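You operate a simulated robot arm through the tools that you are given. There is no shell and no other tool.

Carry out the task below with a simulated two-armed robot. There is one attempt and no reset: what you move stays moved.

Task
Press the bearing with the red seal into the housing on the slide.
Fine: use the plunger with the orange pad; the slide ends at LOAD.

It is judged by the outcome, as a careful person would: the job done as asked, and still so three seconds after it is handed in. It fails if anything else is knocked over, pushed out of place, dropped, spilled or broken. A push-on lid holds only when it is set on centred and level and pressed home; a screw cap is set on level and turned clockwise until tight.

Robot
Two 7-joint arms with fingered hands on one trunk that stands fixed in place. Base frame: the origin is at the foot of the trunk, x ahead of it, y to its left, z up. Readings come in mm, rad, newtons and seconds.
The left shoulder is at [55, 158, 1143], the right one opposite. With the tool pointing down near the work surface each hand reaches from about 400 to 840 mm from the base axis, measured 20 degrees to its own side. Payload 4 kg a hand.
The TCP of each hand is the grasp point between the finger pads, 30 mm short of the fingertips. In the tool frame z runs along the fingers and y along their closing line. The gripper opens to 104 mm. The gripper's body begins 35 mm behind the TCP. The gripper is a hand of 4 fingers: y runs from the thumb to the fingers, the wrist lies at [-15, -104, -178] in the tool frame.
Orientation is told as [roll, pitch, yaw] about the base's x, y, z axes, in that order, counted from this pose: with the fingers straight down and the wrist toward the robot, the tool's x, y and z point along [0, 1, 0], [1, 0, 0] and [0, 0, -1] of the base frame.

Tools
- The arms move only by the tool servo_tool. It takes "left_deltas", "right_deltas" or both (then of equal length, played together; a hand with none holds still); each is a list of rows, each a list of 2 entries, a list of its own where there are three numbers: the shift along the tool's x, y, z in units of 50 mm (1.0 is 50 mm), then the turn, a rotation vector about the tool's x, y, z in units of 8 degrees (1.0 is 8 degrees). In form: [[[tx, ty, tz], [ax, ay, az]], ...]. A call has 1 to 20 rows; each row shifts and turns the commanded pose from where the row before left it, along the tool's axes as they then stand. A call with a number of a shift or a turn outside -1 to 1 is refused whole. Rows are played at 5 a second. More than 50 mm and 0.15 rad between two rows, and nothing of the call is played. A pose out of reach is approached as far as the arm can. The call stops where the force on the tool passes 50 N (or 10 N more than at its start, if that is more) or the arm is blocked; 0.2 s more then pass. In this call time passes only in rows, and 0.2 s behind the last. It gives the time, the measured TCP pose, the force on the tool (base axes), the opening and the grip force at its end, in the units of the frame above (readings bear some noise), with the torque about the TCP (base axes, N m) and any sound that the robot's microphone picked up, and new pictures: "views" is both (left out), scene, wrist or none (wrist: the cameras of the hands that moved).
- Cameras (640 x 400 px; columns grow to the right, rows downward): "scene" is now at [130.2, -45.1, 1324.1]; the picture's right is [-0.47, -0.88, 0.01], its down [-0.44, 0.23, -0.87] and it looks along [0.76, -0.41, -0.50] (base axes); focal length 265 px, centre (320, 200). "left" rides on the left gripper at [-61, -92, -130] in its tool frame; the picture's right is [-0.81, -0.28, 0.52], its down [0.53, -0.71, 0.45] and it looks along [0.24, 0.64, 0.72] (tool axes); focal length 275 px, centre (320, 200). "right" rides on the right gripper at [61, -92, -130] in its tool frame; the picture's right is [-0.81, 0.27, -0.52], its down [-0.53, -0.71, 0.46] and it looks along [-0.24, 0.64, 0.72] (tool axes); focal length 275 px, centre (320, 200). There is no depth. A picture from a camera that has moved, and an enlarged one, comes with that camera's place and axes in the base frame and with its lens.
- raise_lower(by): slides the trunk up (or, below 0, down) by that many mm; the arms and the scene camera ride with it, the base frame stays. It gives what a move gives, with no picture.
- finger_targets(index, middle, ring, thumb_bend, thumb_turn, hand): sets how far each is bent, from 0 (flat) to 1 (curled in); at 0.3 the hand is open as for a grip, at 0.7 the pads meet at the TCP. One left out holds its place. A second passes; each finger stops where it meets its share of the squeeze, and holds until it gets a number again. It is the only way to open and close the hand. It gives what a move gives, with no picture; readings hold the bend of each and the force on the fingers (four entries, about 0 where the hand has none), thumb and palm. thumb_turn goes from beside the hand (0) to across from the fingers (1), as for a grip.
- turn_head(pan, tilt): turns the head with the scene camera to pan (to the left, within 1.396 rad either way) and tilt (down, from -0.506 to 1.204), counted from straight ahead of the robot. It gives what a move gives, and a new picture of the scene camera.
- enlarge(camera, box): a new picture of the part [left, top, right, bottom] of that camera's present view, enlarged. It takes no simulated time.
- finish_job(): hands the job in; it is judged then, once.

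Nothing tells you positions but the pictures and the camera data. Unless the task says otherwise, let go and move clear before handing in.

The tools are called after "Request:" by a JSON object that holds its "api" and its "payload". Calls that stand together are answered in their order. servo_tool: Moves the arms, as the interface text tells. Its arguments: {"type":"object","properties":{"left_deltas":{"type":"array"},"right_deltas":{"type":"array"},"views":{"type":"string","enum":["both","scene","wrist","none"]}},"required":[]} The other tools are called the same way: raise_lower (by) slides the trunk up or down; finger_targets (index, middle, ring, thumb_bend, thumb_turn, hand) moves the fingers one by one; turn_head (pan, tilt) turns the head that bears the scene camera; enlarge (camera, box) takes an enlarged picture of a part of a camera's view; finish_job () hands the job in.

At the start:

```text
time_s: 0.0
left_ee_pos: [451.8, -34.6, 1201.0]
left_tool_rot: [0.0, -0.001, 0.0]
left_ft_force: [0.0, 0.1, 0.4]
left_ft_torque: [-0.01, -0.02, -0.01]
left_grip_width: 103.6
left_finger_force: 0.2
left_shape: jaw
left_bend: [0.3, 0.3, 0.3, 0.3, 0.98]
left_finger forces: [0.0, 0.1, 0.0, 0.0, 0.0, 0.1]
right_ee_pos: [339.6, -466.7, 1154.0]
right_tool_rot: [0.002, 0.001, -0.001]
right_ft_force: [-0.5, -0.4, -0.2]
right_ft_torque: [0.01, 0.01, -0.01]
right_grip_width: 103.3
right_finger_force: 0.1
right_shape: jaw
right_bend: [0.3, 0.3, 0.3, 0.3, 0.98]
right_finger forces: [0.0, 0.0, 0.1, 0.0, 0.0, 0.0]
trunk travel left (down, up): [-350.0, 157.0]
head pan, tilt: [-0.489, 0.51]
```

scene: 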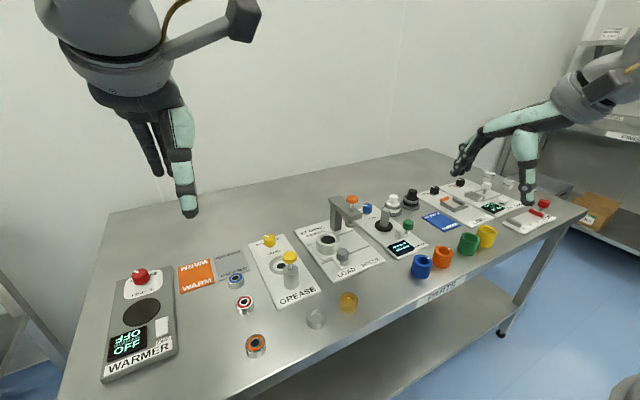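
right: 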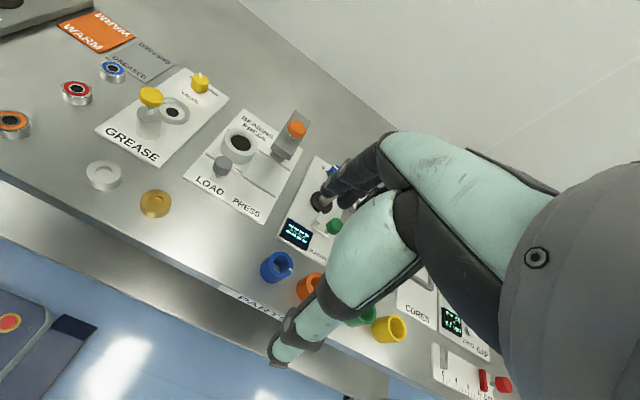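
left: 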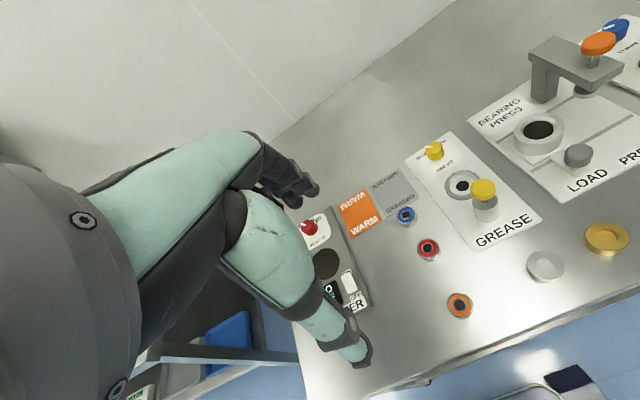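

I see a bench with a warmer, a grease station, a bearing press with a slide (at LOAD) and several loose bearings, one of them with a red seal. I'll take enlarged looks first to work out positions and labels.

Request:
{"api": "enlarge", "payload": {"camera": "scene", "box": [220, 180, 420, 305]}}

Request:
{"api": "enlarge", "payload": {"camera": "left", "box": [440, 0, 640, 125]}}

Request:
{"api": "enlarge", "payload": {"camera": "left", "box": [320, 100, 640, 300]}}

Request:
{"api": "enlarge", "payload": {"camera": "right", "box": [0, 0, 320, 200]}}

Request:
{"api": "enlarge", "payload": {"camera": "scene", "box": [340, 150, 580, 300]}}

Request:
{"api": "enlarge", "payload": {"camera": "scene", "box": [90, 230, 290, 390]}}

```text
3.20 times, centred on (320, 242) of scene
camera zoom: at [130.2, -45.1, 1324.1], right [-0.47, -0.88, 0.01], down [-0.44, 0.23, -0.87], along [0.76, -0.41, -0.5], focal length 849 px, centre (320, 64)
```

zoom: 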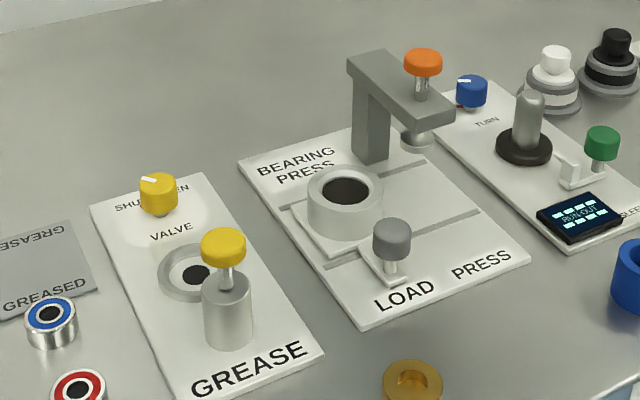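

```text
3.20 times, centred on (540, 62) of left
camera zoom: at [360.5, -97.0, 1331.0], right [-0.28, -0.81, -0.52], down [-0.71, 0.53, -0.45], along [0.64, 0.24, -0.72], focal length 881 px, centre (-384, 640)
```

zoom: 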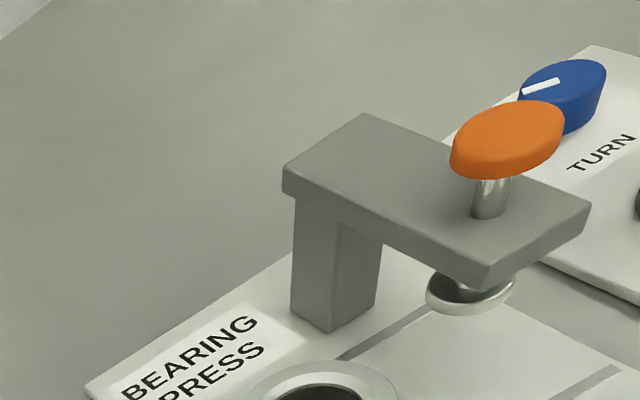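

```text
2.00 times, centred on (480, 200) of left
camera zoom: at [360.5, -97.0, 1331.0], right [-0.28, -0.81, -0.52], down [-0.71, 0.53, -0.45], along [0.64, 0.24, -0.72], focal length 551 px, centre (0, 200)
```

zoom: 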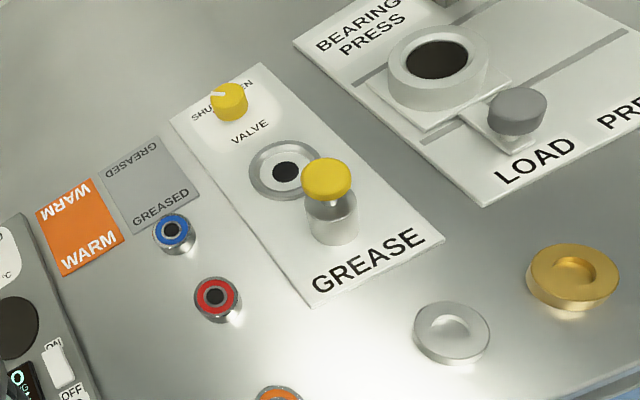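

```text
2.00 times, centred on (160, 100) of right
camera zoom: at [247.5, -405.7, 1285.3], right [0.27, -0.81, 0.52], down [-0.71, -0.53, -0.46], along [0.64, -0.24, -0.73], focal length 551 px, centre (640, 400)
```

zoom: 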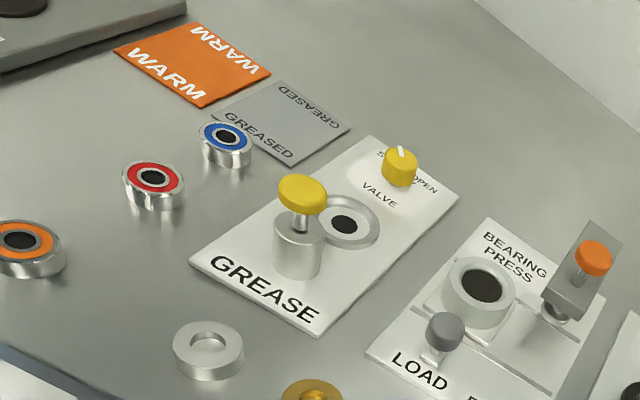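

```text
2.67 times, centred on (460, 225) of scene
camera zoom: at [130.2, -45.1, 1324.1], right [-0.47, -0.88, 0.01], down [-0.44, 0.23, -0.87], along [0.76, -0.41, -0.5], focal length 707 px, centre (-53, 133)
```

zoom: 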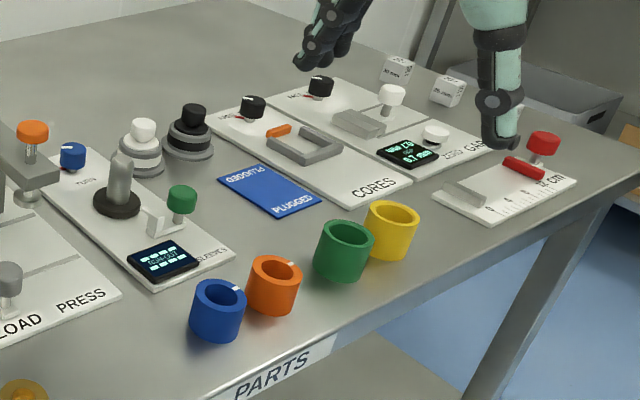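

```text
2.50 times, centred on (190, 310) of scene
camera zoom: at [130.2, -45.1, 1324.1], right [-0.47, -0.88, 0.01], down [-0.44, 0.23, -0.87], along [0.76, -0.41, -0.5], focal length 663 px, centre (645, -75)
```

zoom: 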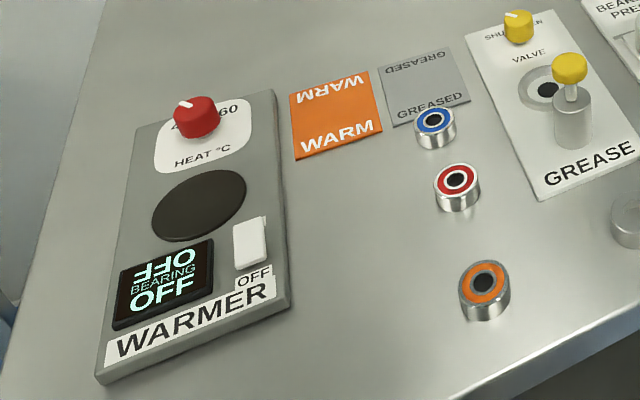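

The red-seal bearing's top is near (567, -89, 820), the housing top near (642, -349, 851), the grey slide knob near (574, -355, 856) and the orange pad near (643, -423, 966). I'll move the left arm out of the way, then bring the right hand over the bearing.

Request:
{"api": "servo_tool", "payload": {"left_deltas": [[[0.9, 0, 0], [0, 0, 0]], [[0.9, 0, 0], [0, 0, 0]], [[0.9, 0, 0], [0, 0, 0]], [[0.9, 0, 0], [0, 0, 0]], [[0.9, 0, 0], [0, 0, 0]]], "views": "wrist"}}

Request:
{"api": "servo_tool", "payload": {"right_deltas": [[[0.687, 0.413, 0.28], [0, 0, 0]], [[0.687, 0.413, 0.28], [0, 0, 0]], [[0.687, 0.413, 0.28], [0, 0, 0]], [[0.687, 0.413, 0.28], [0, 0, 0]], [[0.687, 0.413, 0.28], [0, 0, 0]], [[0.687, 0.413, 0.28], [0, 0, 0]], [[0.687, 0.413, 0.28], [0, 0, 0]], [[0.687, 0.413, 0.28], [0, 0, 0]], [[0.687, 0.413, 0.28], [0, 0, 0]], [[0.687, 0.413, 0.28], [0, 0, 0]], [[0.687, 0.413, 0.28], [0, 0, 0]]], "views": "both"}}

```text
time_s: 1.2
left_ee_pos: [438.8, 194.4, 1205.8]
left_tool_rot: [0.002, -0.009, -0.001]
left_ft_force: [-0.3, 0.3, -0.1]
left_ft_torque: [-0.01, -0.04, 0.04]
left_grip_width: 104.1
left_finger_force: 0.1
left_shape: jaw
left_bend: [0.3, 0.3, 0.3, 0.3, 0.98]
left_finger forces: [0.1, 0.0, 0.1, 0.0, 0.0, 0.0]
right_ee_pos: [326.7, -465.4, 1159.4]
right_tool_rot: [0.001, -0.011, -0.001]
right_ft_force: [0.0, 0.4, 0.3]
right_ft_torque: [-0.02, 0.01, 0.0]
right_grip_width: 103.8
right_finger_force: 0.0
right_shape: jaw
right_bend: [0.3, 0.3, 0.3, 0.3, 0.97]
right_finger forces: [0.1, 0.0, 0.0, 0.0, 0.0, 0.0]
trunk travel left (down, up): [-350.0, 157.0]
head pan, tilt: [-0.489, 0.51]
camera left: at [346.3, 131.9, 1335.0], right [-0.27, -0.81, -0.52], down [-0.71, 0.53, -0.46], along [0.65, 0.24, -0.72], focal length 275 px, centre (320, 200)
```

left: 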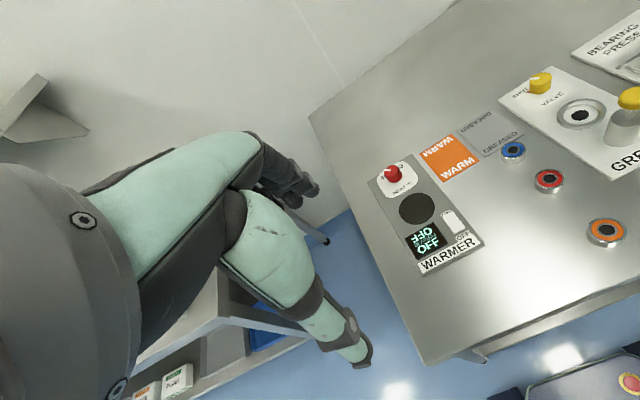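

```text
time_s: 3.6
left_ee_pos: [439.4, 192.7, 1205.4]
left_tool_rot: [0.001, -0.01, -0.001]
left_ft_force: [-0.3, 0.6, -0.1]
left_ft_torque: [0.01, 0.0, -0.02]
left_grip_width: 103.9
left_finger_force: 0.0
left_shape: jaw
left_bend: [0.3, 0.3, 0.3, 0.3, 0.98]
left_finger forces: [0.0, 0.1, 0.0, 0.0, 0.1, 0.0]
right_ee_pos: [553.9, -88.0, 1006.2]
right_tool_rot: [0.001, -0.011, -0.003]
right_ft_force: [0.3, 0.0, -0.3]
right_ft_torque: [-0.02, -0.02, 0.01]
right_grip_width: 103.9
right_finger_force: 0.1
right_shape: jaw
right_bend: [0.3, 0.3, 0.3, 0.3, 0.98]
right_finger forces: [0.1, 0.1, 0.0, 0.0, 0.0, 0.0]
trunk travel left (down, up): [-350.0, 157.0]
head pan, tilt: [-0.489, 0.51]
camera scene: at [131.2, -43.9, 1324.0], right [-0.47, -0.88, 0.01], down [-0.44, 0.23, -0.87], along [0.76, -0.41, -0.5], focal length 265 px, centre (320, 200)
camera right: at [459.9, -26.8, 1136.4], right [0.27, -0.81, 0.52], down [-0.71, -0.53, -0.46], along [0.65, -0.24, -0.72], focal length 275 px, centre (320, 200)
```

scene: 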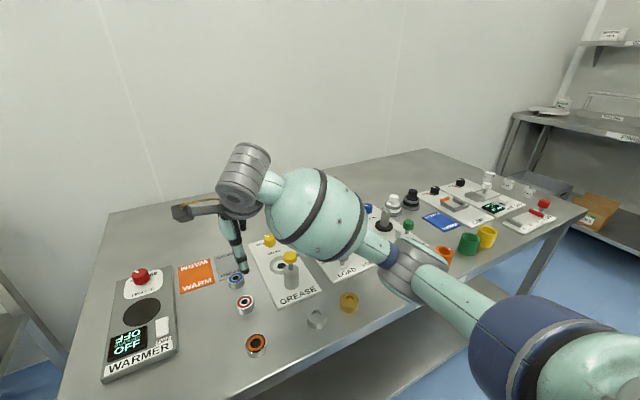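
right: 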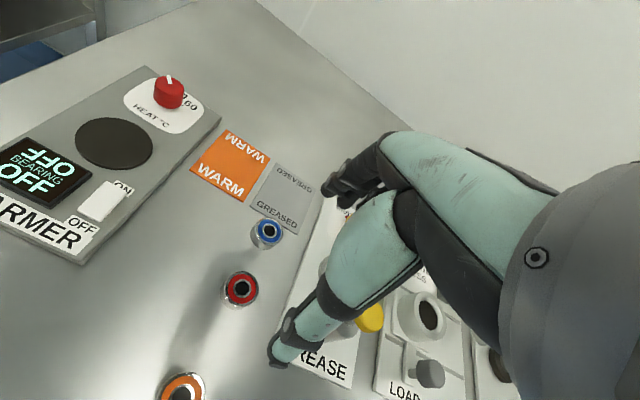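

The right hand is above and slightly behind the bearing. The blue bearing stands close in front (about x 646), so I'll pre-narrow the fingers before I descend.

Request:
{"api": "finger_targets", "payload": {"hand": "right", "index": 0.43, "middle": 0.43, "ring": 0.43, "thumb_bend": 0.43}}

Request:
{"api": "servo_tool", "payload": {"right_deltas": [[[0.05, 0.25, 0.8], [0, 0, 0]], [[0, 0, 0.6], [0, 0, 0]], [[0, 0, 0.3], [0, 0, 0]]], "views": "both"}}

Request:
{"api": "enlarge", "payload": {"camera": "right", "box": [160, 180, 400, 330]}}

Request:
{"api": "enlarge", "payload": {"camera": "scene", "box": [180, 220, 340, 320]}}

Request:
{"api": "enlarge", "payload": {"camera": "left", "box": [440, 100, 640, 225]}}

```text
time_s: 4.6
left_ee_pos: [438.1, 192.3, 1205.2]
left_tool_rot: [0.0, -0.012, -0.001]
left_ft_force: [0.9, -0.3, 0.6]
left_ft_torque: [0.0, 0.0, 0.04]
left_grip_width: 104.1
left_finger_force: 0.1
left_shape: jaw
left_bend: [0.3, 0.3, 0.3, 0.3, 0.98]
left_finger forces: [0.1, 0.0, 0.1, 0.0, 0.1, 0.0]
right_ee_pos: [552.6, -89.1, 1006.1]
right_tool_rot: [0.002, -0.013, 0.0]
right_ft_force: [-0.3, 0.2, -0.4]
right_ft_torque: [0.0, 0.01, 0.04]
right_grip_width: 70.7
right_finger_force: 0.1
right_shape: fingers
right_bend: [0.43, 0.43, 0.43, 0.43, 0.98]
right_finger forces: [0.1, 0.1, 0.1, 0.0, 0.0, 0.0]
trunk travel left (down, up): [-350.0, 157.0]
head pan, tilt: [-0.489, 0.51]
```

```text
time_s: 5.4
left_ee_pos: [438.7, 192.2, 1206.4]
left_tool_rot: [0.001, -0.013, -0.001]
left_ft_force: [0.1, 0.9, -0.8]
left_ft_torque: [-0.02, 0.01, 0.02]
left_grip_width: 104.3
left_finger_force: 0.1
left_shape: jaw
left_bend: [0.3, 0.3, 0.3, 0.3, 0.98]
left_finger forces: [0.0, 0.0, 0.0, 0.1, 0.0, 0.0]
right_ee_pos: [568.2, -86.7, 923.0]
right_tool_rot: [0.001, -0.013, -0.001]
right_ft_force: [0.3, -0.2, 1.2]
right_ft_torque: [0.01, 0.0, 0.03]
right_grip_width: 70.8
right_finger_force: 0.0
right_shape: fingers
right_bend: [0.43, 0.43, 0.43, 0.43, 0.98]
right_finger forces: [0.0, 0.1, 0.0, 0.0, 0.1, 0.0]
trunk travel left (down, up): [-350.0, 157.0]
head pan, tilt: [-0.489, 0.51]
camera scene: at [130.5, -45.0, 1324.1], right [-0.47, -0.88, 0.01], down [-0.44, 0.23, -0.87], along [0.76, -0.41, -0.5], focal length 265 px, centre (320, 200)
camera right: at [473.8, -24.7, 1052.2], right [0.27, -0.81, 0.52], down [-0.71, -0.53, -0.46], along [0.65, -0.24, -0.72], focal length 275 px, centre (320, 200)
```

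scene: 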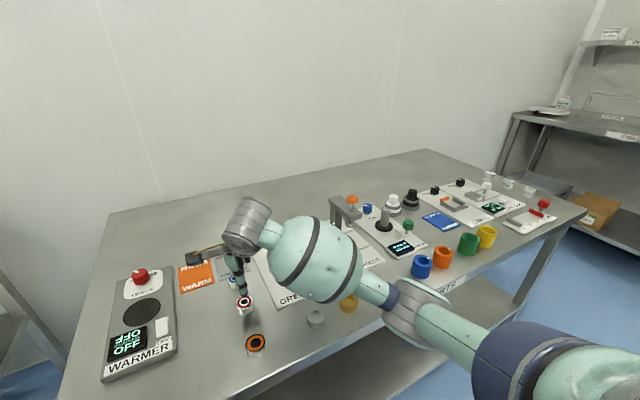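
right: 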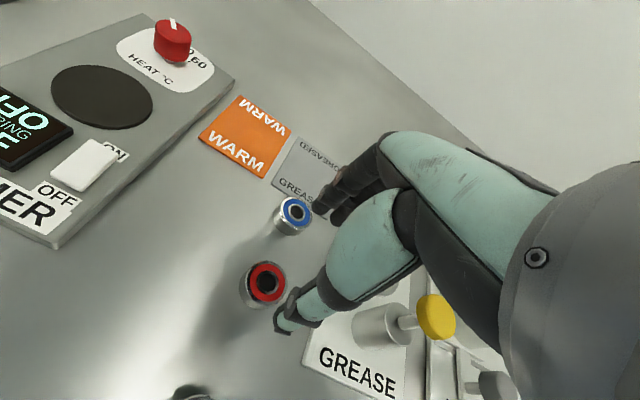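

```text
2.67 times, centred on (280, 255) of right
camera zoom: at [473.8, -24.7, 1052.2], right [0.27, -0.81, 0.52], down [-0.71, -0.53, -0.46], along [0.65, -0.24, -0.72], focal length 734 px, centre (427, 53)
```

zoom: 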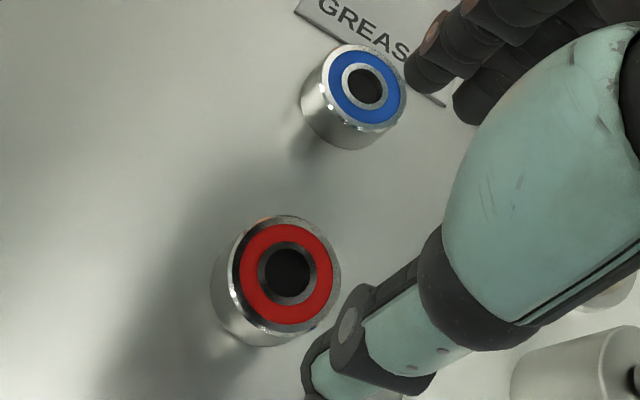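

```text
4.00 times, centred on (260, 270) of scene
camera zoom: at [130.5, -45.0, 1324.1], right [-0.47, -0.88, 0.01], down [-0.44, 0.23, -0.87], along [0.76, -0.41, -0.5], focal length 1061 px, centre (560, -80)
```

zoom: 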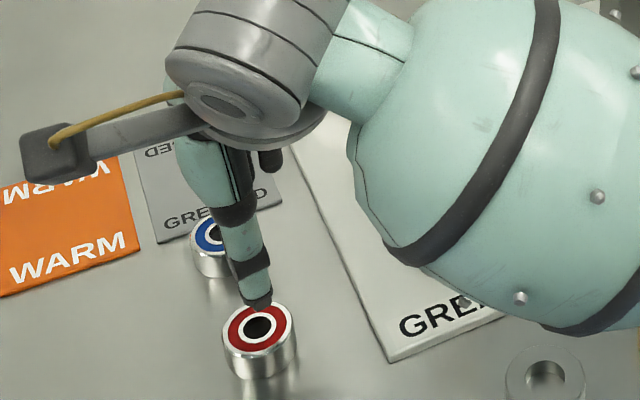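

```text
3.20 times, centred on (540, 162) of left
camera zoom: at [346.1, 129.8, 1335.6], right [-0.27, -0.81, -0.52], down [-0.71, 0.53, -0.46], along [0.65, 0.25, -0.72], focal length 881 px, centre (-384, 320)
```

zoom: 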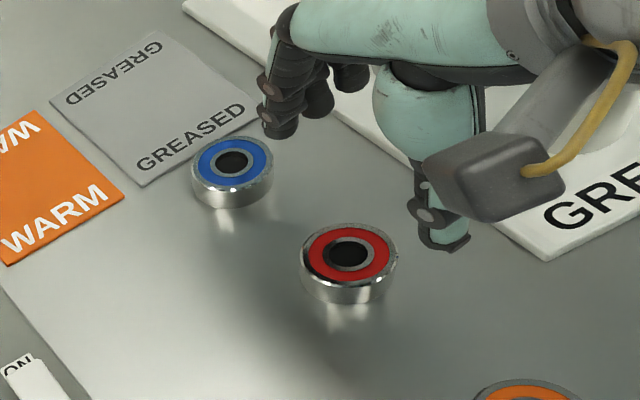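

The bearing centre is at about (567, -84, 820) and its bottom is on the table near z ≈ 801. The fingertips are about 33 mm below the TCP, so I'll descend most of the way and check the clearances.

Request:
{"api": "servo_tool", "payload": {"right_deltas": [[[0.05, -0.02, 0.6], [0, 0, 0]], [[0, 0, 0.5], [0, 0, 0]], [[0, 0, 0.3], [0, 0, 0]], [[0, 0, 0.1], [0, 0, 0]]], "views": "both"}}

Request:
{"api": "enlarge", "payload": {"camera": "right", "box": [200, 150, 440, 350]}}

Request:
{"api": "enlarge", "payload": {"camera": "left", "box": [480, 120, 640, 220]}}

Request:
{"api": "enlarge", "payload": {"camera": "scene", "box": [180, 240, 340, 340]}}

```text
time_s: 6.4
left_ee_pos: [440.0, 191.5, 1206.4]
left_tool_rot: [0.002, -0.012, 0.0]
left_ft_force: [-0.4, 0.5, 0.0]
left_ft_torque: [0.0, -0.01, 0.02]
left_grip_width: 103.9
left_finger_force: 0.0
left_shape: jaw
left_bend: [0.3, 0.3, 0.3, 0.3, 0.98]
left_finger forces: [0.0, 0.0, 0.0, 0.1, 0.0, 0.0]
right_ee_pos: [568.7, -81.5, 847.6]
right_tool_rot: [0.001, -0.011, -0.001]
right_ft_force: [-0.1, 0.1, 0.8]
right_ft_torque: [-0.01, -0.01, -0.01]
right_grip_width: 70.8
right_finger_force: 0.0
right_shape: fingers
right_bend: [0.43, 0.43, 0.43, 0.43, 0.98]
right_finger forces: [0.0, 0.1, 0.0, 0.0, 0.1, 0.1]
trunk travel left (down, up): [-350.0, 157.0]
head pan, tilt: [-0.489, 0.51]
camera scene: at [130.5, -45.0, 1324.1], right [-0.47, -0.88, 0.01], down [-0.44, 0.23, -0.87], along [0.76, -0.41, -0.5], focal length 265 px, centre (320, 200)
camera right: at [474.5, -21.9, 977.6], right [0.27, -0.81, 0.52], down [-0.71, -0.53, -0.46], along [0.65, -0.24, -0.72], focal length 275 px, centre (320, 200)
```

scene: 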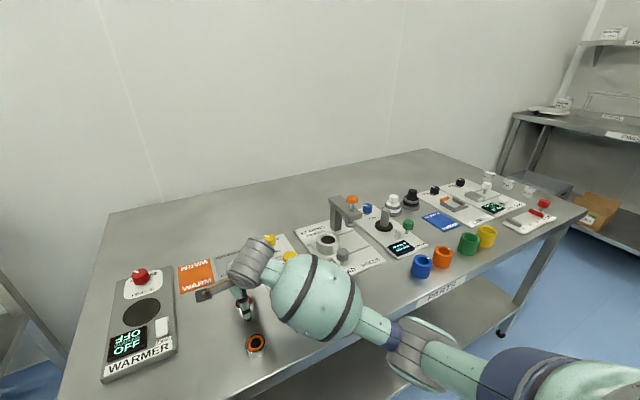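
right: 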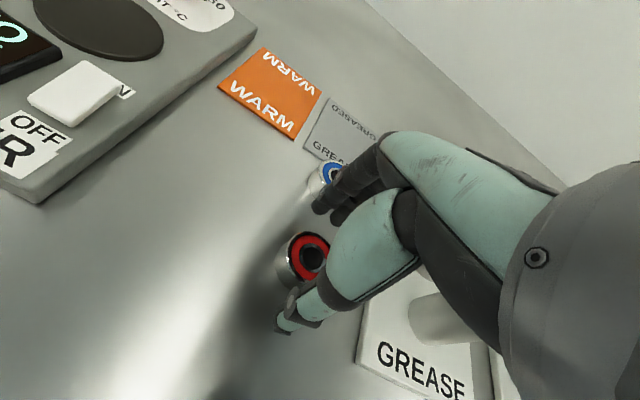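

```text
2.00 times, centred on (320, 250) of right
camera zoom: at [474.5, -21.9, 977.6], right [0.27, -0.81, 0.52], down [-0.71, -0.53, -0.46], along [0.65, -0.24, -0.72], focal length 551 px, centre (320, 100)
```

zoom: 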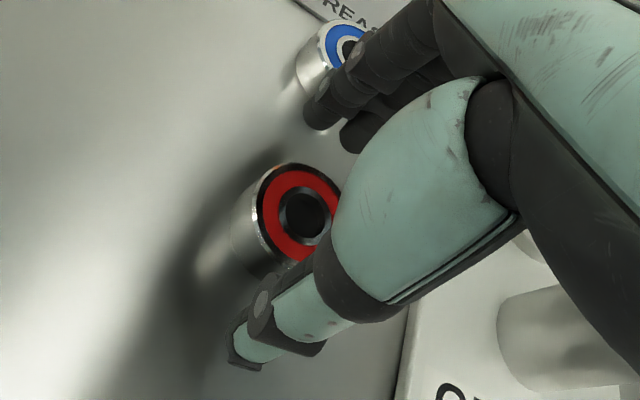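

```text
4.00 times, centred on (560, 170) of left
camera zoom: at [346.2, 129.8, 1335.6], right [-0.27, -0.81, -0.52], down [-0.71, 0.53, -0.46], along [0.65, 0.24, -0.72], focal length 1101 px, centre (-640, 320)
```

zoom: 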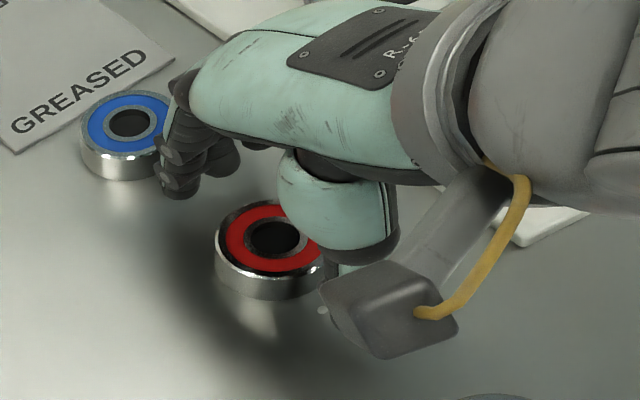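

```text
4.00 times, centred on (260, 290) of scene
camera zoom: at [130.5, -45.0, 1324.1], right [-0.47, -0.88, 0.01], down [-0.44, 0.23, -0.87], along [0.76, -0.41, -0.5], focal length 1061 px, centre (560, -160)
```

zoom: 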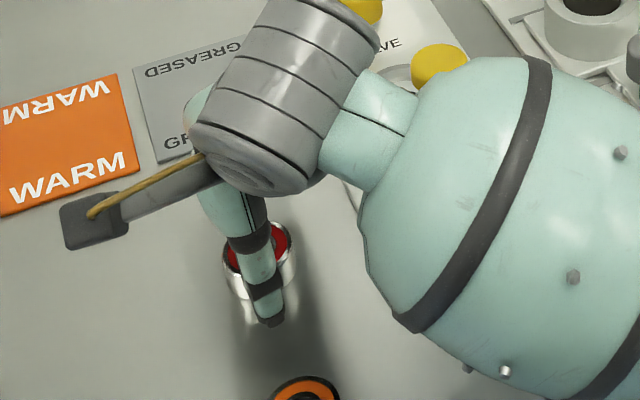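

The fingers straddle the red bearing with the blue one clear. I'll narrow a bit more, centre, and go down the last few millimetres.

Request:
{"api": "finger_targets", "payload": {"hand": "right", "index": 0.47, "middle": 0.47, "ring": 0.47, "thumb_bend": 0.47}}

Request:
{"api": "servo_tool", "payload": {"right_deltas": [[[-0.05, -0.03, 0.08], [0, 0, 0]], [[0, 0, 0.06], [0, 0, 0]]], "views": "both"}}

Request:
{"api": "enlarge", "payload": {"camera": "right", "box": [200, 150, 440, 350]}}

Request:
{"api": "enlarge", "payload": {"camera": "left", "box": [480, 120, 640, 220]}}

Request:
{"api": "enlarge", "payload": {"camera": "scene", "box": [200, 260, 300, 340]}}

```text
time_s: 7.4
left_ee_pos: [439.7, 193.0, 1205.8]
left_tool_rot: [0.001, -0.014, 0.0]
left_ft_force: [-0.3, 0.5, 0.1]
left_ft_torque: [0.01, -0.01, 0.0]
left_grip_width: 104.1
left_finger_force: 0.0
left_shape: jaw
left_bend: [0.3, 0.3, 0.3, 0.3, 0.98]
left_finger forces: [0.1, 0.0, 0.1, 0.1, 0.0, 0.0]
right_ee_pos: [567.7, -83.2, 847.8]
right_tool_rot: [0.003, -0.01, -0.003]
right_ft_force: [0.8, 0.7, 0.3]
right_ft_torque: [-0.02, 0.02, 0.02]
right_grip_width: 60.6
right_finger_force: 0.0
right_shape: fingers
right_bend: [0.47, 0.47, 0.47, 0.47, 0.98]
right_finger forces: [0.0, 0.1, 0.0, 0.0, 0.1, 0.1]
trunk travel left (down, up): [-350.0, 157.0]
head pan, tilt: [-0.489, 0.51]
```

```text
time_s: 8.0
left_ee_pos: [439.5, 192.7, 1206.7]
left_tool_rot: [0.001, -0.011, 0.0]
left_ft_force: [-0.8, 0.6, -0.8]
left_ft_torque: [0.0, -0.02, -0.01]
left_grip_width: 104.0
left_finger_force: 0.1
left_shape: jaw
left_bend: [0.3, 0.3, 0.3, 0.3, 0.98]
left_finger forces: [0.0, 0.0, 0.1, 0.0, 0.0, 0.0]
right_ee_pos: [566.1, -85.4, 841.3]
right_tool_rot: [0.002, -0.013, 0.0]
right_ft_force: [0.1, 0.9, -0.3]
right_ft_torque: [0.02, -0.02, 0.0]
right_grip_width: 60.8
right_finger_force: 0.0
right_shape: fingers
right_bend: [0.47, 0.47, 0.47, 0.47, 0.98]
right_finger forces: [0.0, 0.1, 0.0, 0.0, 0.0, 0.0]
trunk travel left (down, up): [-350.0, 157.0]
head pan, tilt: [-0.489, 0.51]
camera scene: at [130.6, -44.9, 1324.1], right [-0.47, -0.88, 0.01], down [-0.44, 0.23, -0.87], along [0.76, -0.41, -0.5], focal length 265 px, centre (320, 200)
camera right: at [472.9, -24.4, 970.9], right [0.27, -0.81, 0.52], down [-0.71, -0.53, -0.46], along [0.65, -0.24, -0.72], focal length 275 px, centre (320, 200)
```

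scene: 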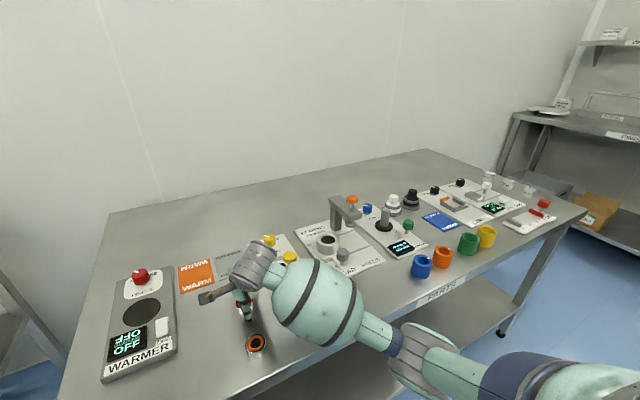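
right: 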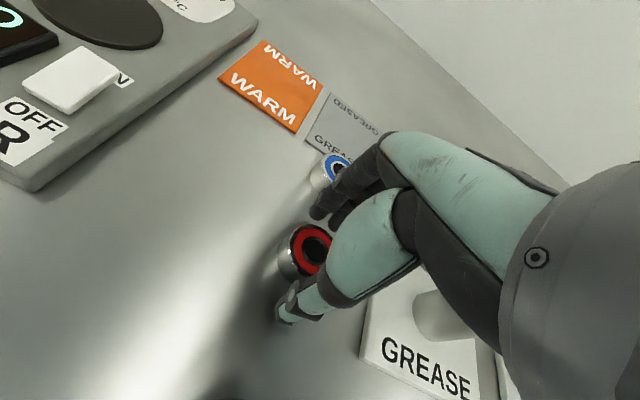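

```text
2.00 times, centred on (320, 250) of right
camera zoom: at [472.9, -24.4, 970.9], right [0.27, -0.81, 0.52], down [-0.71, -0.53, -0.46], along [0.65, -0.24, -0.72], focal length 551 px, centre (320, 100)
```

zoom: 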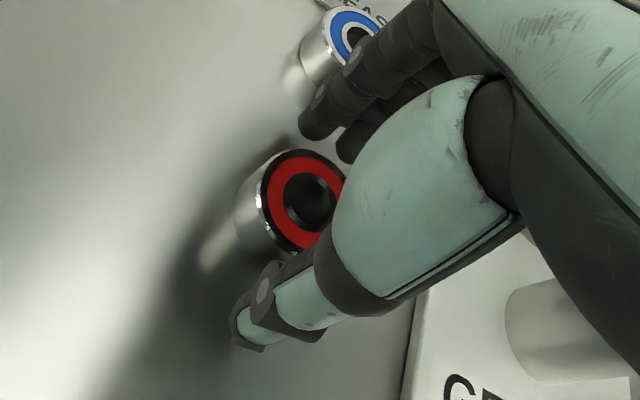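

```text
4.00 times, centred on (560, 170) of left
camera zoom: at [346.3, 129.9, 1335.6], right [-0.27, -0.81, -0.52], down [-0.71, 0.53, -0.46], along [0.65, 0.24, -0.72], focal length 1101 px, centre (-640, 320)
```

zoom: 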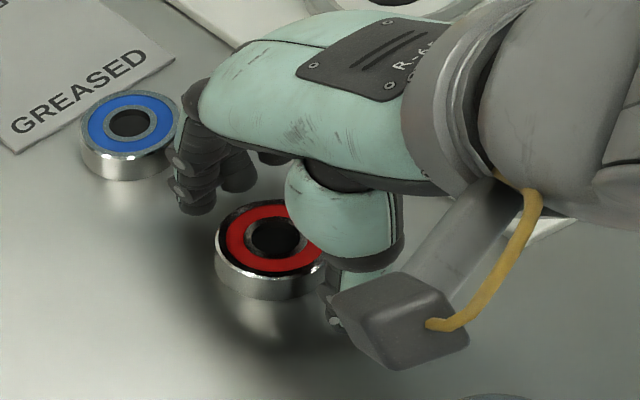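

```text
5.00 times, centred on (250, 300) of scene
camera zoom: at [130.6, -44.9, 1324.1], right [-0.47, -0.88, 0.01], down [-0.44, 0.23, -0.87], along [0.76, -0.41, -0.5], focal length 1326 px, centre (670, -300)
```

zoom: 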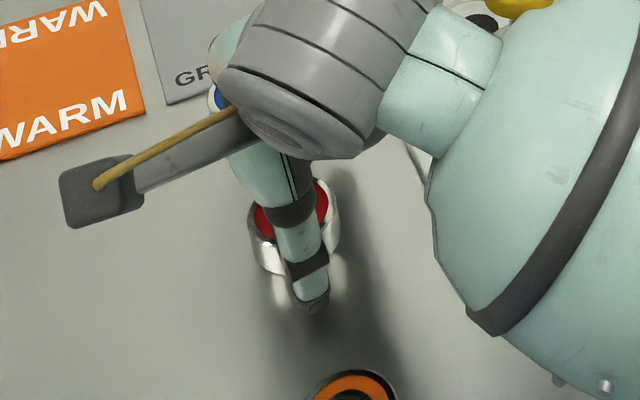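

The fingers are centred around the red bearing with their tips a few mm above the table. I'll close to grip.

Request:
{"api": "finger_targets", "payload": {"hand": "right", "index": 0.58, "middle": 0.6, "ring": 0.58, "thumb_bend": 0.6}}

Request:
{"api": "enlarge", "payload": {"camera": "right", "box": [200, 150, 440, 350]}}

Request:
{"api": "enlarge", "payload": {"camera": "left", "box": [480, 120, 640, 220]}}

```text
time_s: 9.0
left_ee_pos: [439.9, 192.4, 1206.3]
left_tool_rot: [0.001, -0.012, 0.0]
left_ft_force: [0.4, 0.4, 0.6]
left_ft_torque: [0.01, -0.03, 0.01]
left_grip_width: 103.8
left_finger_force: 0.0
left_shape: jaw
left_bend: [0.3, 0.3, 0.3, 0.3, 0.98]
left_finger forces: [0.0, 0.0, 0.0, 0.1, 0.0, 0.1]
right_ee_pos: [565.8, -84.5, 840.5]
right_tool_rot: [0.001, -0.011, -0.002]
right_ft_force: [0.6, 0.4, 0.4]
right_ft_torque: [-0.06, -0.02, 0.0]
right_grip_width: 35.9
right_finger_force: 2.2
right_shape: fingers
right_bend: [0.56, 0.58, 0.57, 0.57, 0.97]
right_finger forces: [0.7, 1.5, 0.0, 0.0, 2.3, 0.0]
trunk travel left (down, up): [-350.0, 157.0]
head pan, tilt: [-0.489, 0.51]
```

```text
2.00 times, centred on (320, 250) of right
camera zoom: at [472.9, -24.4, 970.9], right [0.27, -0.81, 0.52], down [-0.71, -0.53, -0.46], along [0.65, -0.24, -0.72], focal length 551 px, centre (320, 100)
```

zoom: 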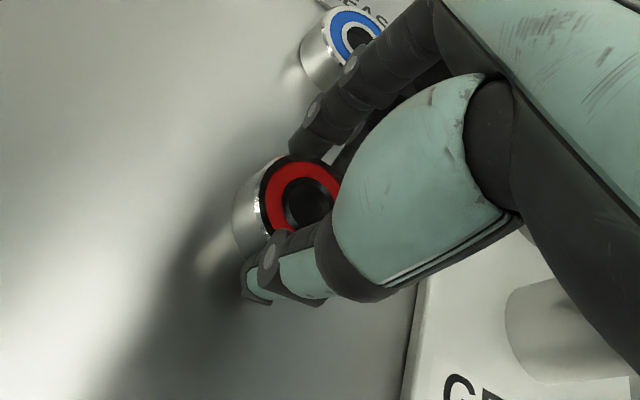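

```text
4.00 times, centred on (560, 170) of left
camera zoom: at [346.3, 129.8, 1335.6], right [-0.27, -0.81, -0.52], down [-0.71, 0.53, -0.46], along [0.65, 0.25, -0.72], focal length 1101 px, centre (-640, 320)
```

zoom: 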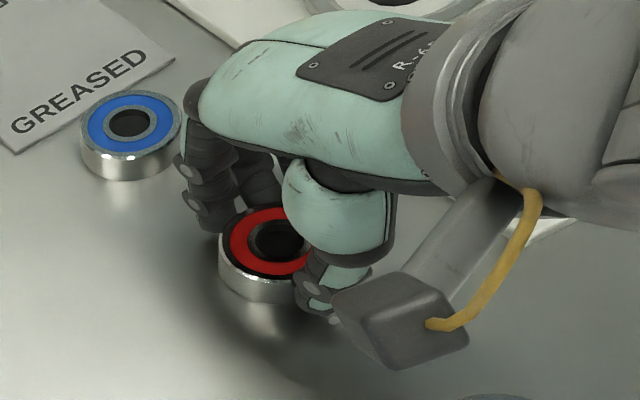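

All fingers except the ring one touch the bearing with a light grip. I'll squeeze more firmly.

Request:
{"api": "finger_targets", "payload": {"hand": "right", "index": 0.66, "middle": 0.68, "ring": 0.6, "thumb_bend": 0.68}}

Request:
{"api": "enlarge", "payload": {"camera": "right", "box": [200, 150, 440, 350]}}

Request:
{"api": "enlarge", "payload": {"camera": "left", "box": [480, 120, 640, 220]}}

```text
time_s: 10.0
left_ee_pos: [439.8, 192.8, 1206.2]
left_tool_rot: [0.001, -0.014, 0.0]
left_ft_force: [0.6, 0.0, -0.2]
left_ft_torque: [-0.01, -0.01, 0.0]
left_grip_width: 104.0
left_finger_force: 0.0
left_shape: jaw
left_bend: [0.3, 0.3, 0.3, 0.3, 0.98]
left_finger forces: [0.0, 0.0, 0.0, 0.0, 0.0, 0.1]
right_ee_pos: [566.8, -85.6, 841.2]
right_tool_rot: [0.002, -0.012, -0.002]
right_ft_force: [0.4, 0.0, 0.6]
right_ft_torque: [-0.01, -0.01, -0.02]
right_grip_width: 33.0
right_finger_force: 9.9
right_shape: fingers
right_bend: [0.59, 0.63, 0.6, 0.58, 0.96]
right_finger forces: [4.7, 5.2, 0.0, 0.0, 9.9, 0.0]
trunk travel left (down, up): [-350.0, 157.0]
head pan, tilt: [-0.489, 0.51]
```

```text
2.00 times, centred on (320, 250) of right
camera zoom: at [472.9, -24.5, 971.0], right [0.27, -0.81, 0.52], down [-0.71, -0.53, -0.46], along [0.65, -0.24, -0.72], focal length 551 px, centre (320, 100)
```

zoom: 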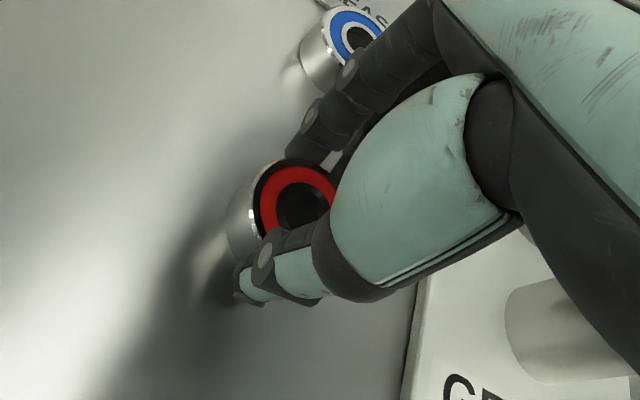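

```text
4.00 times, centred on (560, 170) of left
camera zoom: at [346.2, 129.8, 1335.6], right [-0.27, -0.81, -0.52], down [-0.71, 0.53, -0.46], along [0.65, 0.25, -0.72], focal length 1101 px, centre (-640, 320)
```

zoom: 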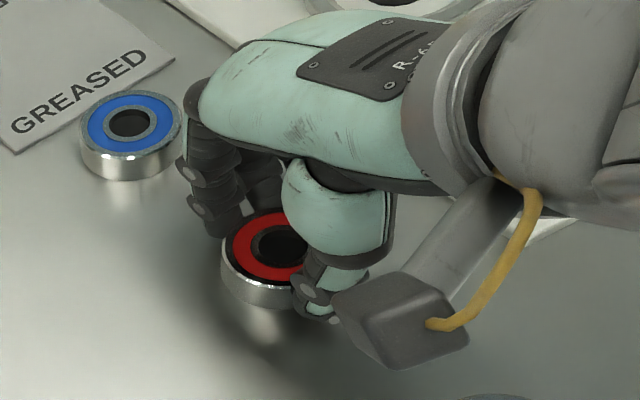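

The grip is now about 10 N. I'll lift a little and check that the bearing comes up level.

Request:
{"api": "servo_tool", "payload": {"right_deltas": [[[0, 0, -0.1], [0, 0, 0]], [[0, 0, -0.2], [0, 0, 0]], [[0, 0, -0.3], [0, 0, 0]], [[0, 0, -0.4], [0, 0, 0]], [[0, 0, -0.3], [0, 0, 0]]], "views": "both"}}

Request:
{"api": "enlarge", "payload": {"camera": "right", "box": [200, 150, 440, 350]}}

Request:
{"api": "enlarge", "payload": {"camera": "left", "box": [480, 80, 640, 180]}}

Request:
{"api": "enlarge", "payload": {"camera": "scene", "box": [200, 230, 300, 310]}}

```text
time_s: 11.2
left_ee_pos: [438.5, 192.7, 1206.0]
left_tool_rot: [0.002, -0.012, -0.001]
left_ft_force: [0.4, 0.4, 0.9]
left_ft_torque: [0.01, 0.02, -0.03]
left_grip_width: 103.7
left_finger_force: 0.1
left_shape: jaw
left_bend: [0.3, 0.3, 0.3, 0.3, 0.98]
left_finger forces: [0.1, 0.0, 0.0, 0.0, 0.0, 0.0]
right_ee_pos: [565.4, -85.9, 905.8]
right_tool_rot: [0.001, -0.01, 0.0]
right_ft_force: [0.1, -0.4, -0.6]
right_ft_torque: [0.01, 0.01, -0.02]
right_grip_width: 33.1
right_finger_force: 9.2
right_shape: fingers
right_bend: [0.59, 0.63, 0.6, 0.58, 0.96]
right_finger forces: [4.7, 5.0, 0.0, 0.1, 9.9, 0.1]
trunk travel left (down, up): [-350.0, 157.0]
head pan, tilt: [-0.489, 0.51]
camera scene: at [130.7, -44.9, 1324.1], right [-0.47, -0.88, 0.01], down [-0.44, 0.23, -0.87], along [0.76, -0.41, -0.5], focal length 265 px, centre (320, 200)
camera right: at [471.6, -23.8, 1035.7], right [0.27, -0.81, 0.52], down [-0.71, -0.53, -0.46], along [0.65, -0.24, -0.72], focal length 275 px, centre (320, 200)
```

scene: 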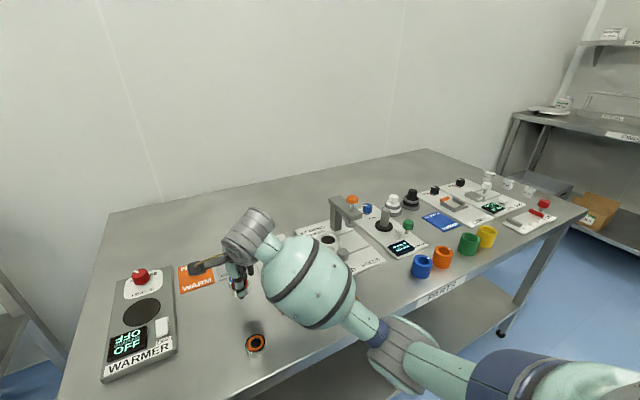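
right: 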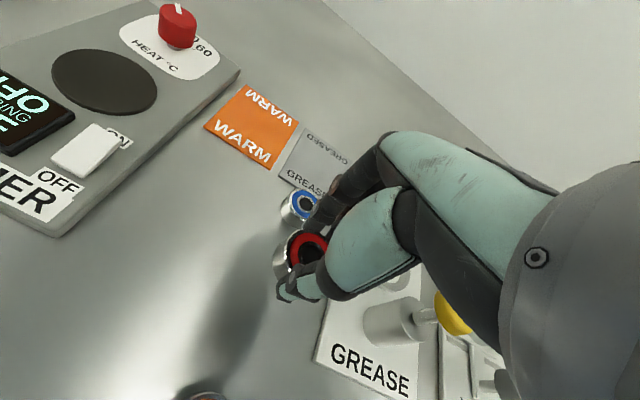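

```text
2.00 times, centred on (320, 250) of right
camera zoom: at [471.6, -23.8, 1035.7], right [0.27, -0.81, 0.52], down [-0.71, -0.53, -0.46], along [0.65, -0.24, -0.72], focal length 551 px, centre (320, 100)
```

zoom: 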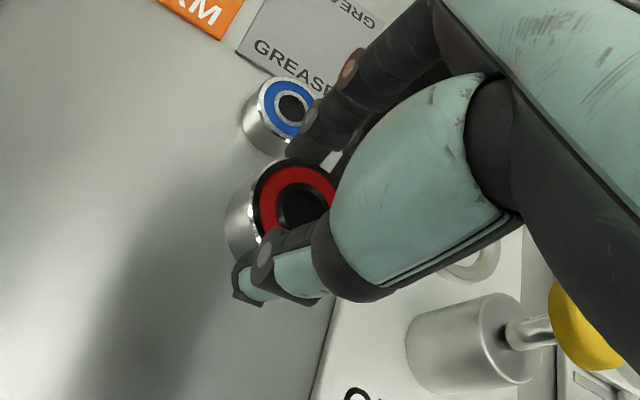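

```text
4.00 times, centred on (560, 130) of left
camera zoom: at [346.3, 129.9, 1335.6], right [-0.27, -0.81, -0.52], down [-0.71, 0.53, -0.46], along [0.65, 0.24, -0.72], focal length 1101 px, centre (-640, 480)
```

zoom: 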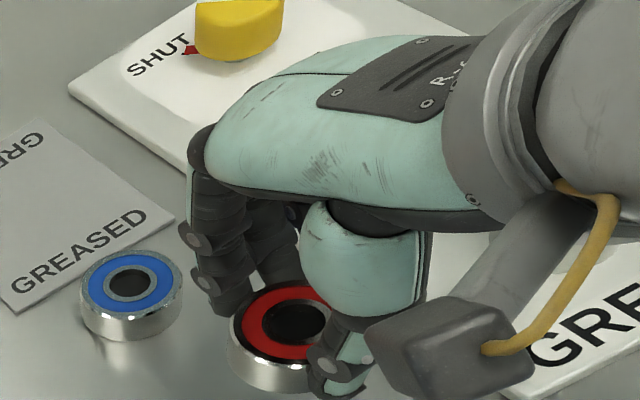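

```text
5.00 times, centred on (250, 270) of scene
camera zoom: at [130.7, -44.9, 1324.1], right [-0.47, -0.88, 0.01], down [-0.44, 0.23, -0.87], along [0.76, -0.41, -0.5], focal length 1326 px, centre (670, -150)
```

zoom: 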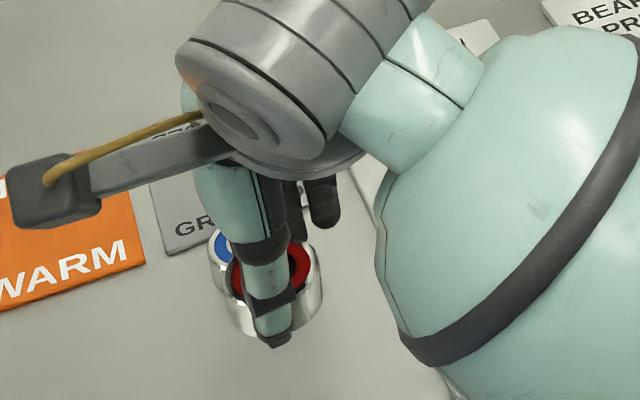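

The bearing is held and came up level. I'll rise to clear the yellow grease pad (top about z 900), then carry it sideways toward the housing and stop short to look.

Request:
{"api": "servo_tool", "payload": {"right_deltas": [[[0, 0, -0.5], [0, 0, 0]], [[0, 0, -0.6], [0, 0, 0]], [[0, 0, -0.6], [0, 0, 0]], [[-0.6, 0.1, 0], [0, 0, 0]], [[-0.7, 0.2, 0], [0, 0, 0]], [[-0.7, 0.2, 0], [0, 0, 0]], [[-0.7, 0.25, 0], [0, 0, 0]], [[-0.7, 0.25, 0], [0, 0, 0]], [[-0.7, 0.25, 0], [0, 0, 0]], [[-0.4, 0.2, 0], [0, 0, 0]]], "views": "both"}}

Request:
{"api": "enlarge", "payload": {"camera": "scene", "box": [240, 150, 440, 290]}}

Request:
{"api": "enlarge", "payload": {"camera": "right", "box": [200, 150, 440, 350]}}

```text
time_s: 13.4
left_ee_pos: [439.6, 191.8, 1205.9]
left_tool_rot: [0.002, -0.013, 0.0]
left_ft_force: [-0.1, 0.6, -0.6]
left_ft_torque: [0.01, -0.01, 0.01]
left_grip_width: 104.0
left_finger_force: 0.1
left_shape: jaw
left_bend: [0.3, 0.3, 0.3, 0.3, 0.98]
left_finger forces: [0.1, 0.0, 0.0, 0.1, 0.1, 0.0]
right_ee_pos: [637.1, -311.2, 989.9]
right_tool_rot: [0.001, -0.01, 0.001]
right_ft_force: [0.1, -0.4, -1.0]
right_ft_torque: [0.01, -0.02, 0.0]
right_grip_width: 33.0
right_finger_force: 9.9
right_shape: fingers
right_bend: [0.59, 0.63, 0.6, 0.58, 0.96]
right_finger forces: [4.7, 4.9, 0.1, 0.0, 9.7, 0.0]
trunk travel left (down, up): [-350.0, 157.0]
head pan, tilt: [-0.489, 0.51]
camera scene: at [131.0, -45.2, 1324.0], right [-0.47, -0.88, 0.01], down [-0.44, 0.23, -0.87], along [0.76, -0.41, -0.5], focal length 265 px, centre (320, 200)
camera right: at [544.0, -249.8, 1121.0], right [0.27, -0.81, 0.52], down [-0.71, -0.53, -0.46], along [0.65, -0.24, -0.72], focal length 275 px, centre (320, 200)
```

scene: 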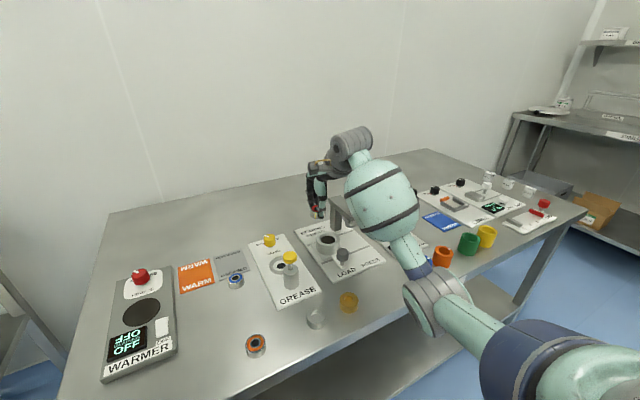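
right: 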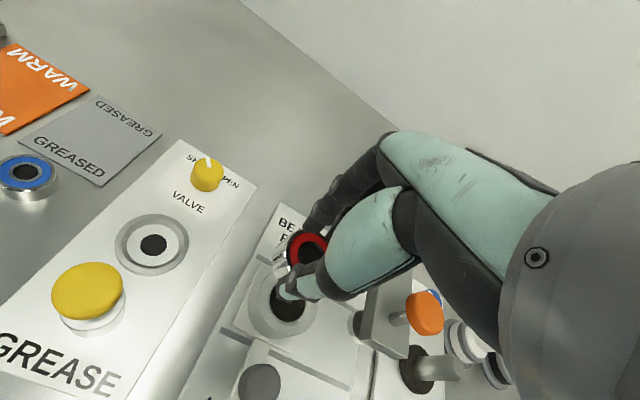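

```text
2.86 times, centred on (340, 220) of scene
camera zoom: at [131.0, -45.2, 1324.0], right [-0.47, -0.88, 0.01], down [-0.44, 0.23, -0.87], along [0.76, -0.41, -0.5], focal length 758 px, centre (263, 143)
```

zoom: 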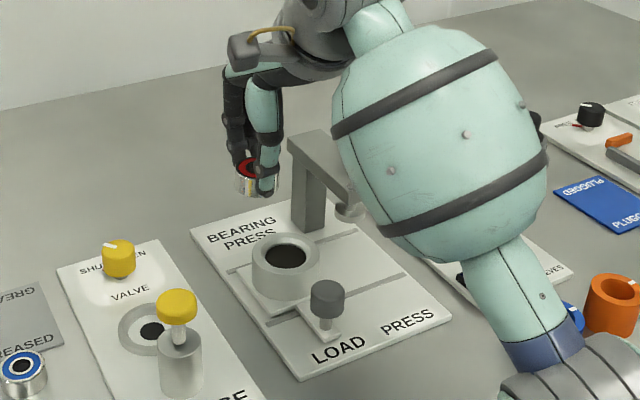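

```text
2.00 times, centred on (320, 250) of right
camera zoom: at [544.0, -249.8, 1121.0], right [0.27, -0.81, 0.52], down [-0.71, -0.53, -0.46], along [0.65, -0.24, -0.72], focal length 551 px, centre (320, 100)
```

zoom: 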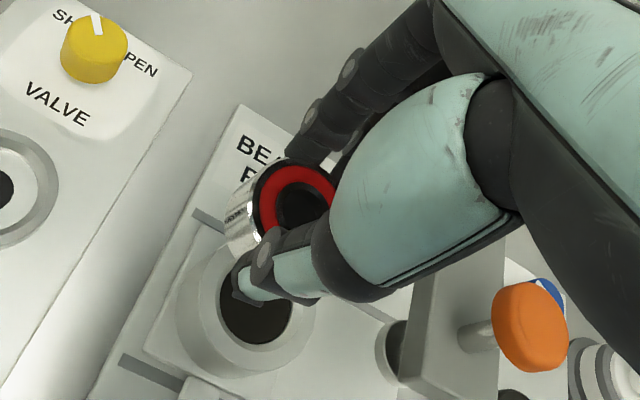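

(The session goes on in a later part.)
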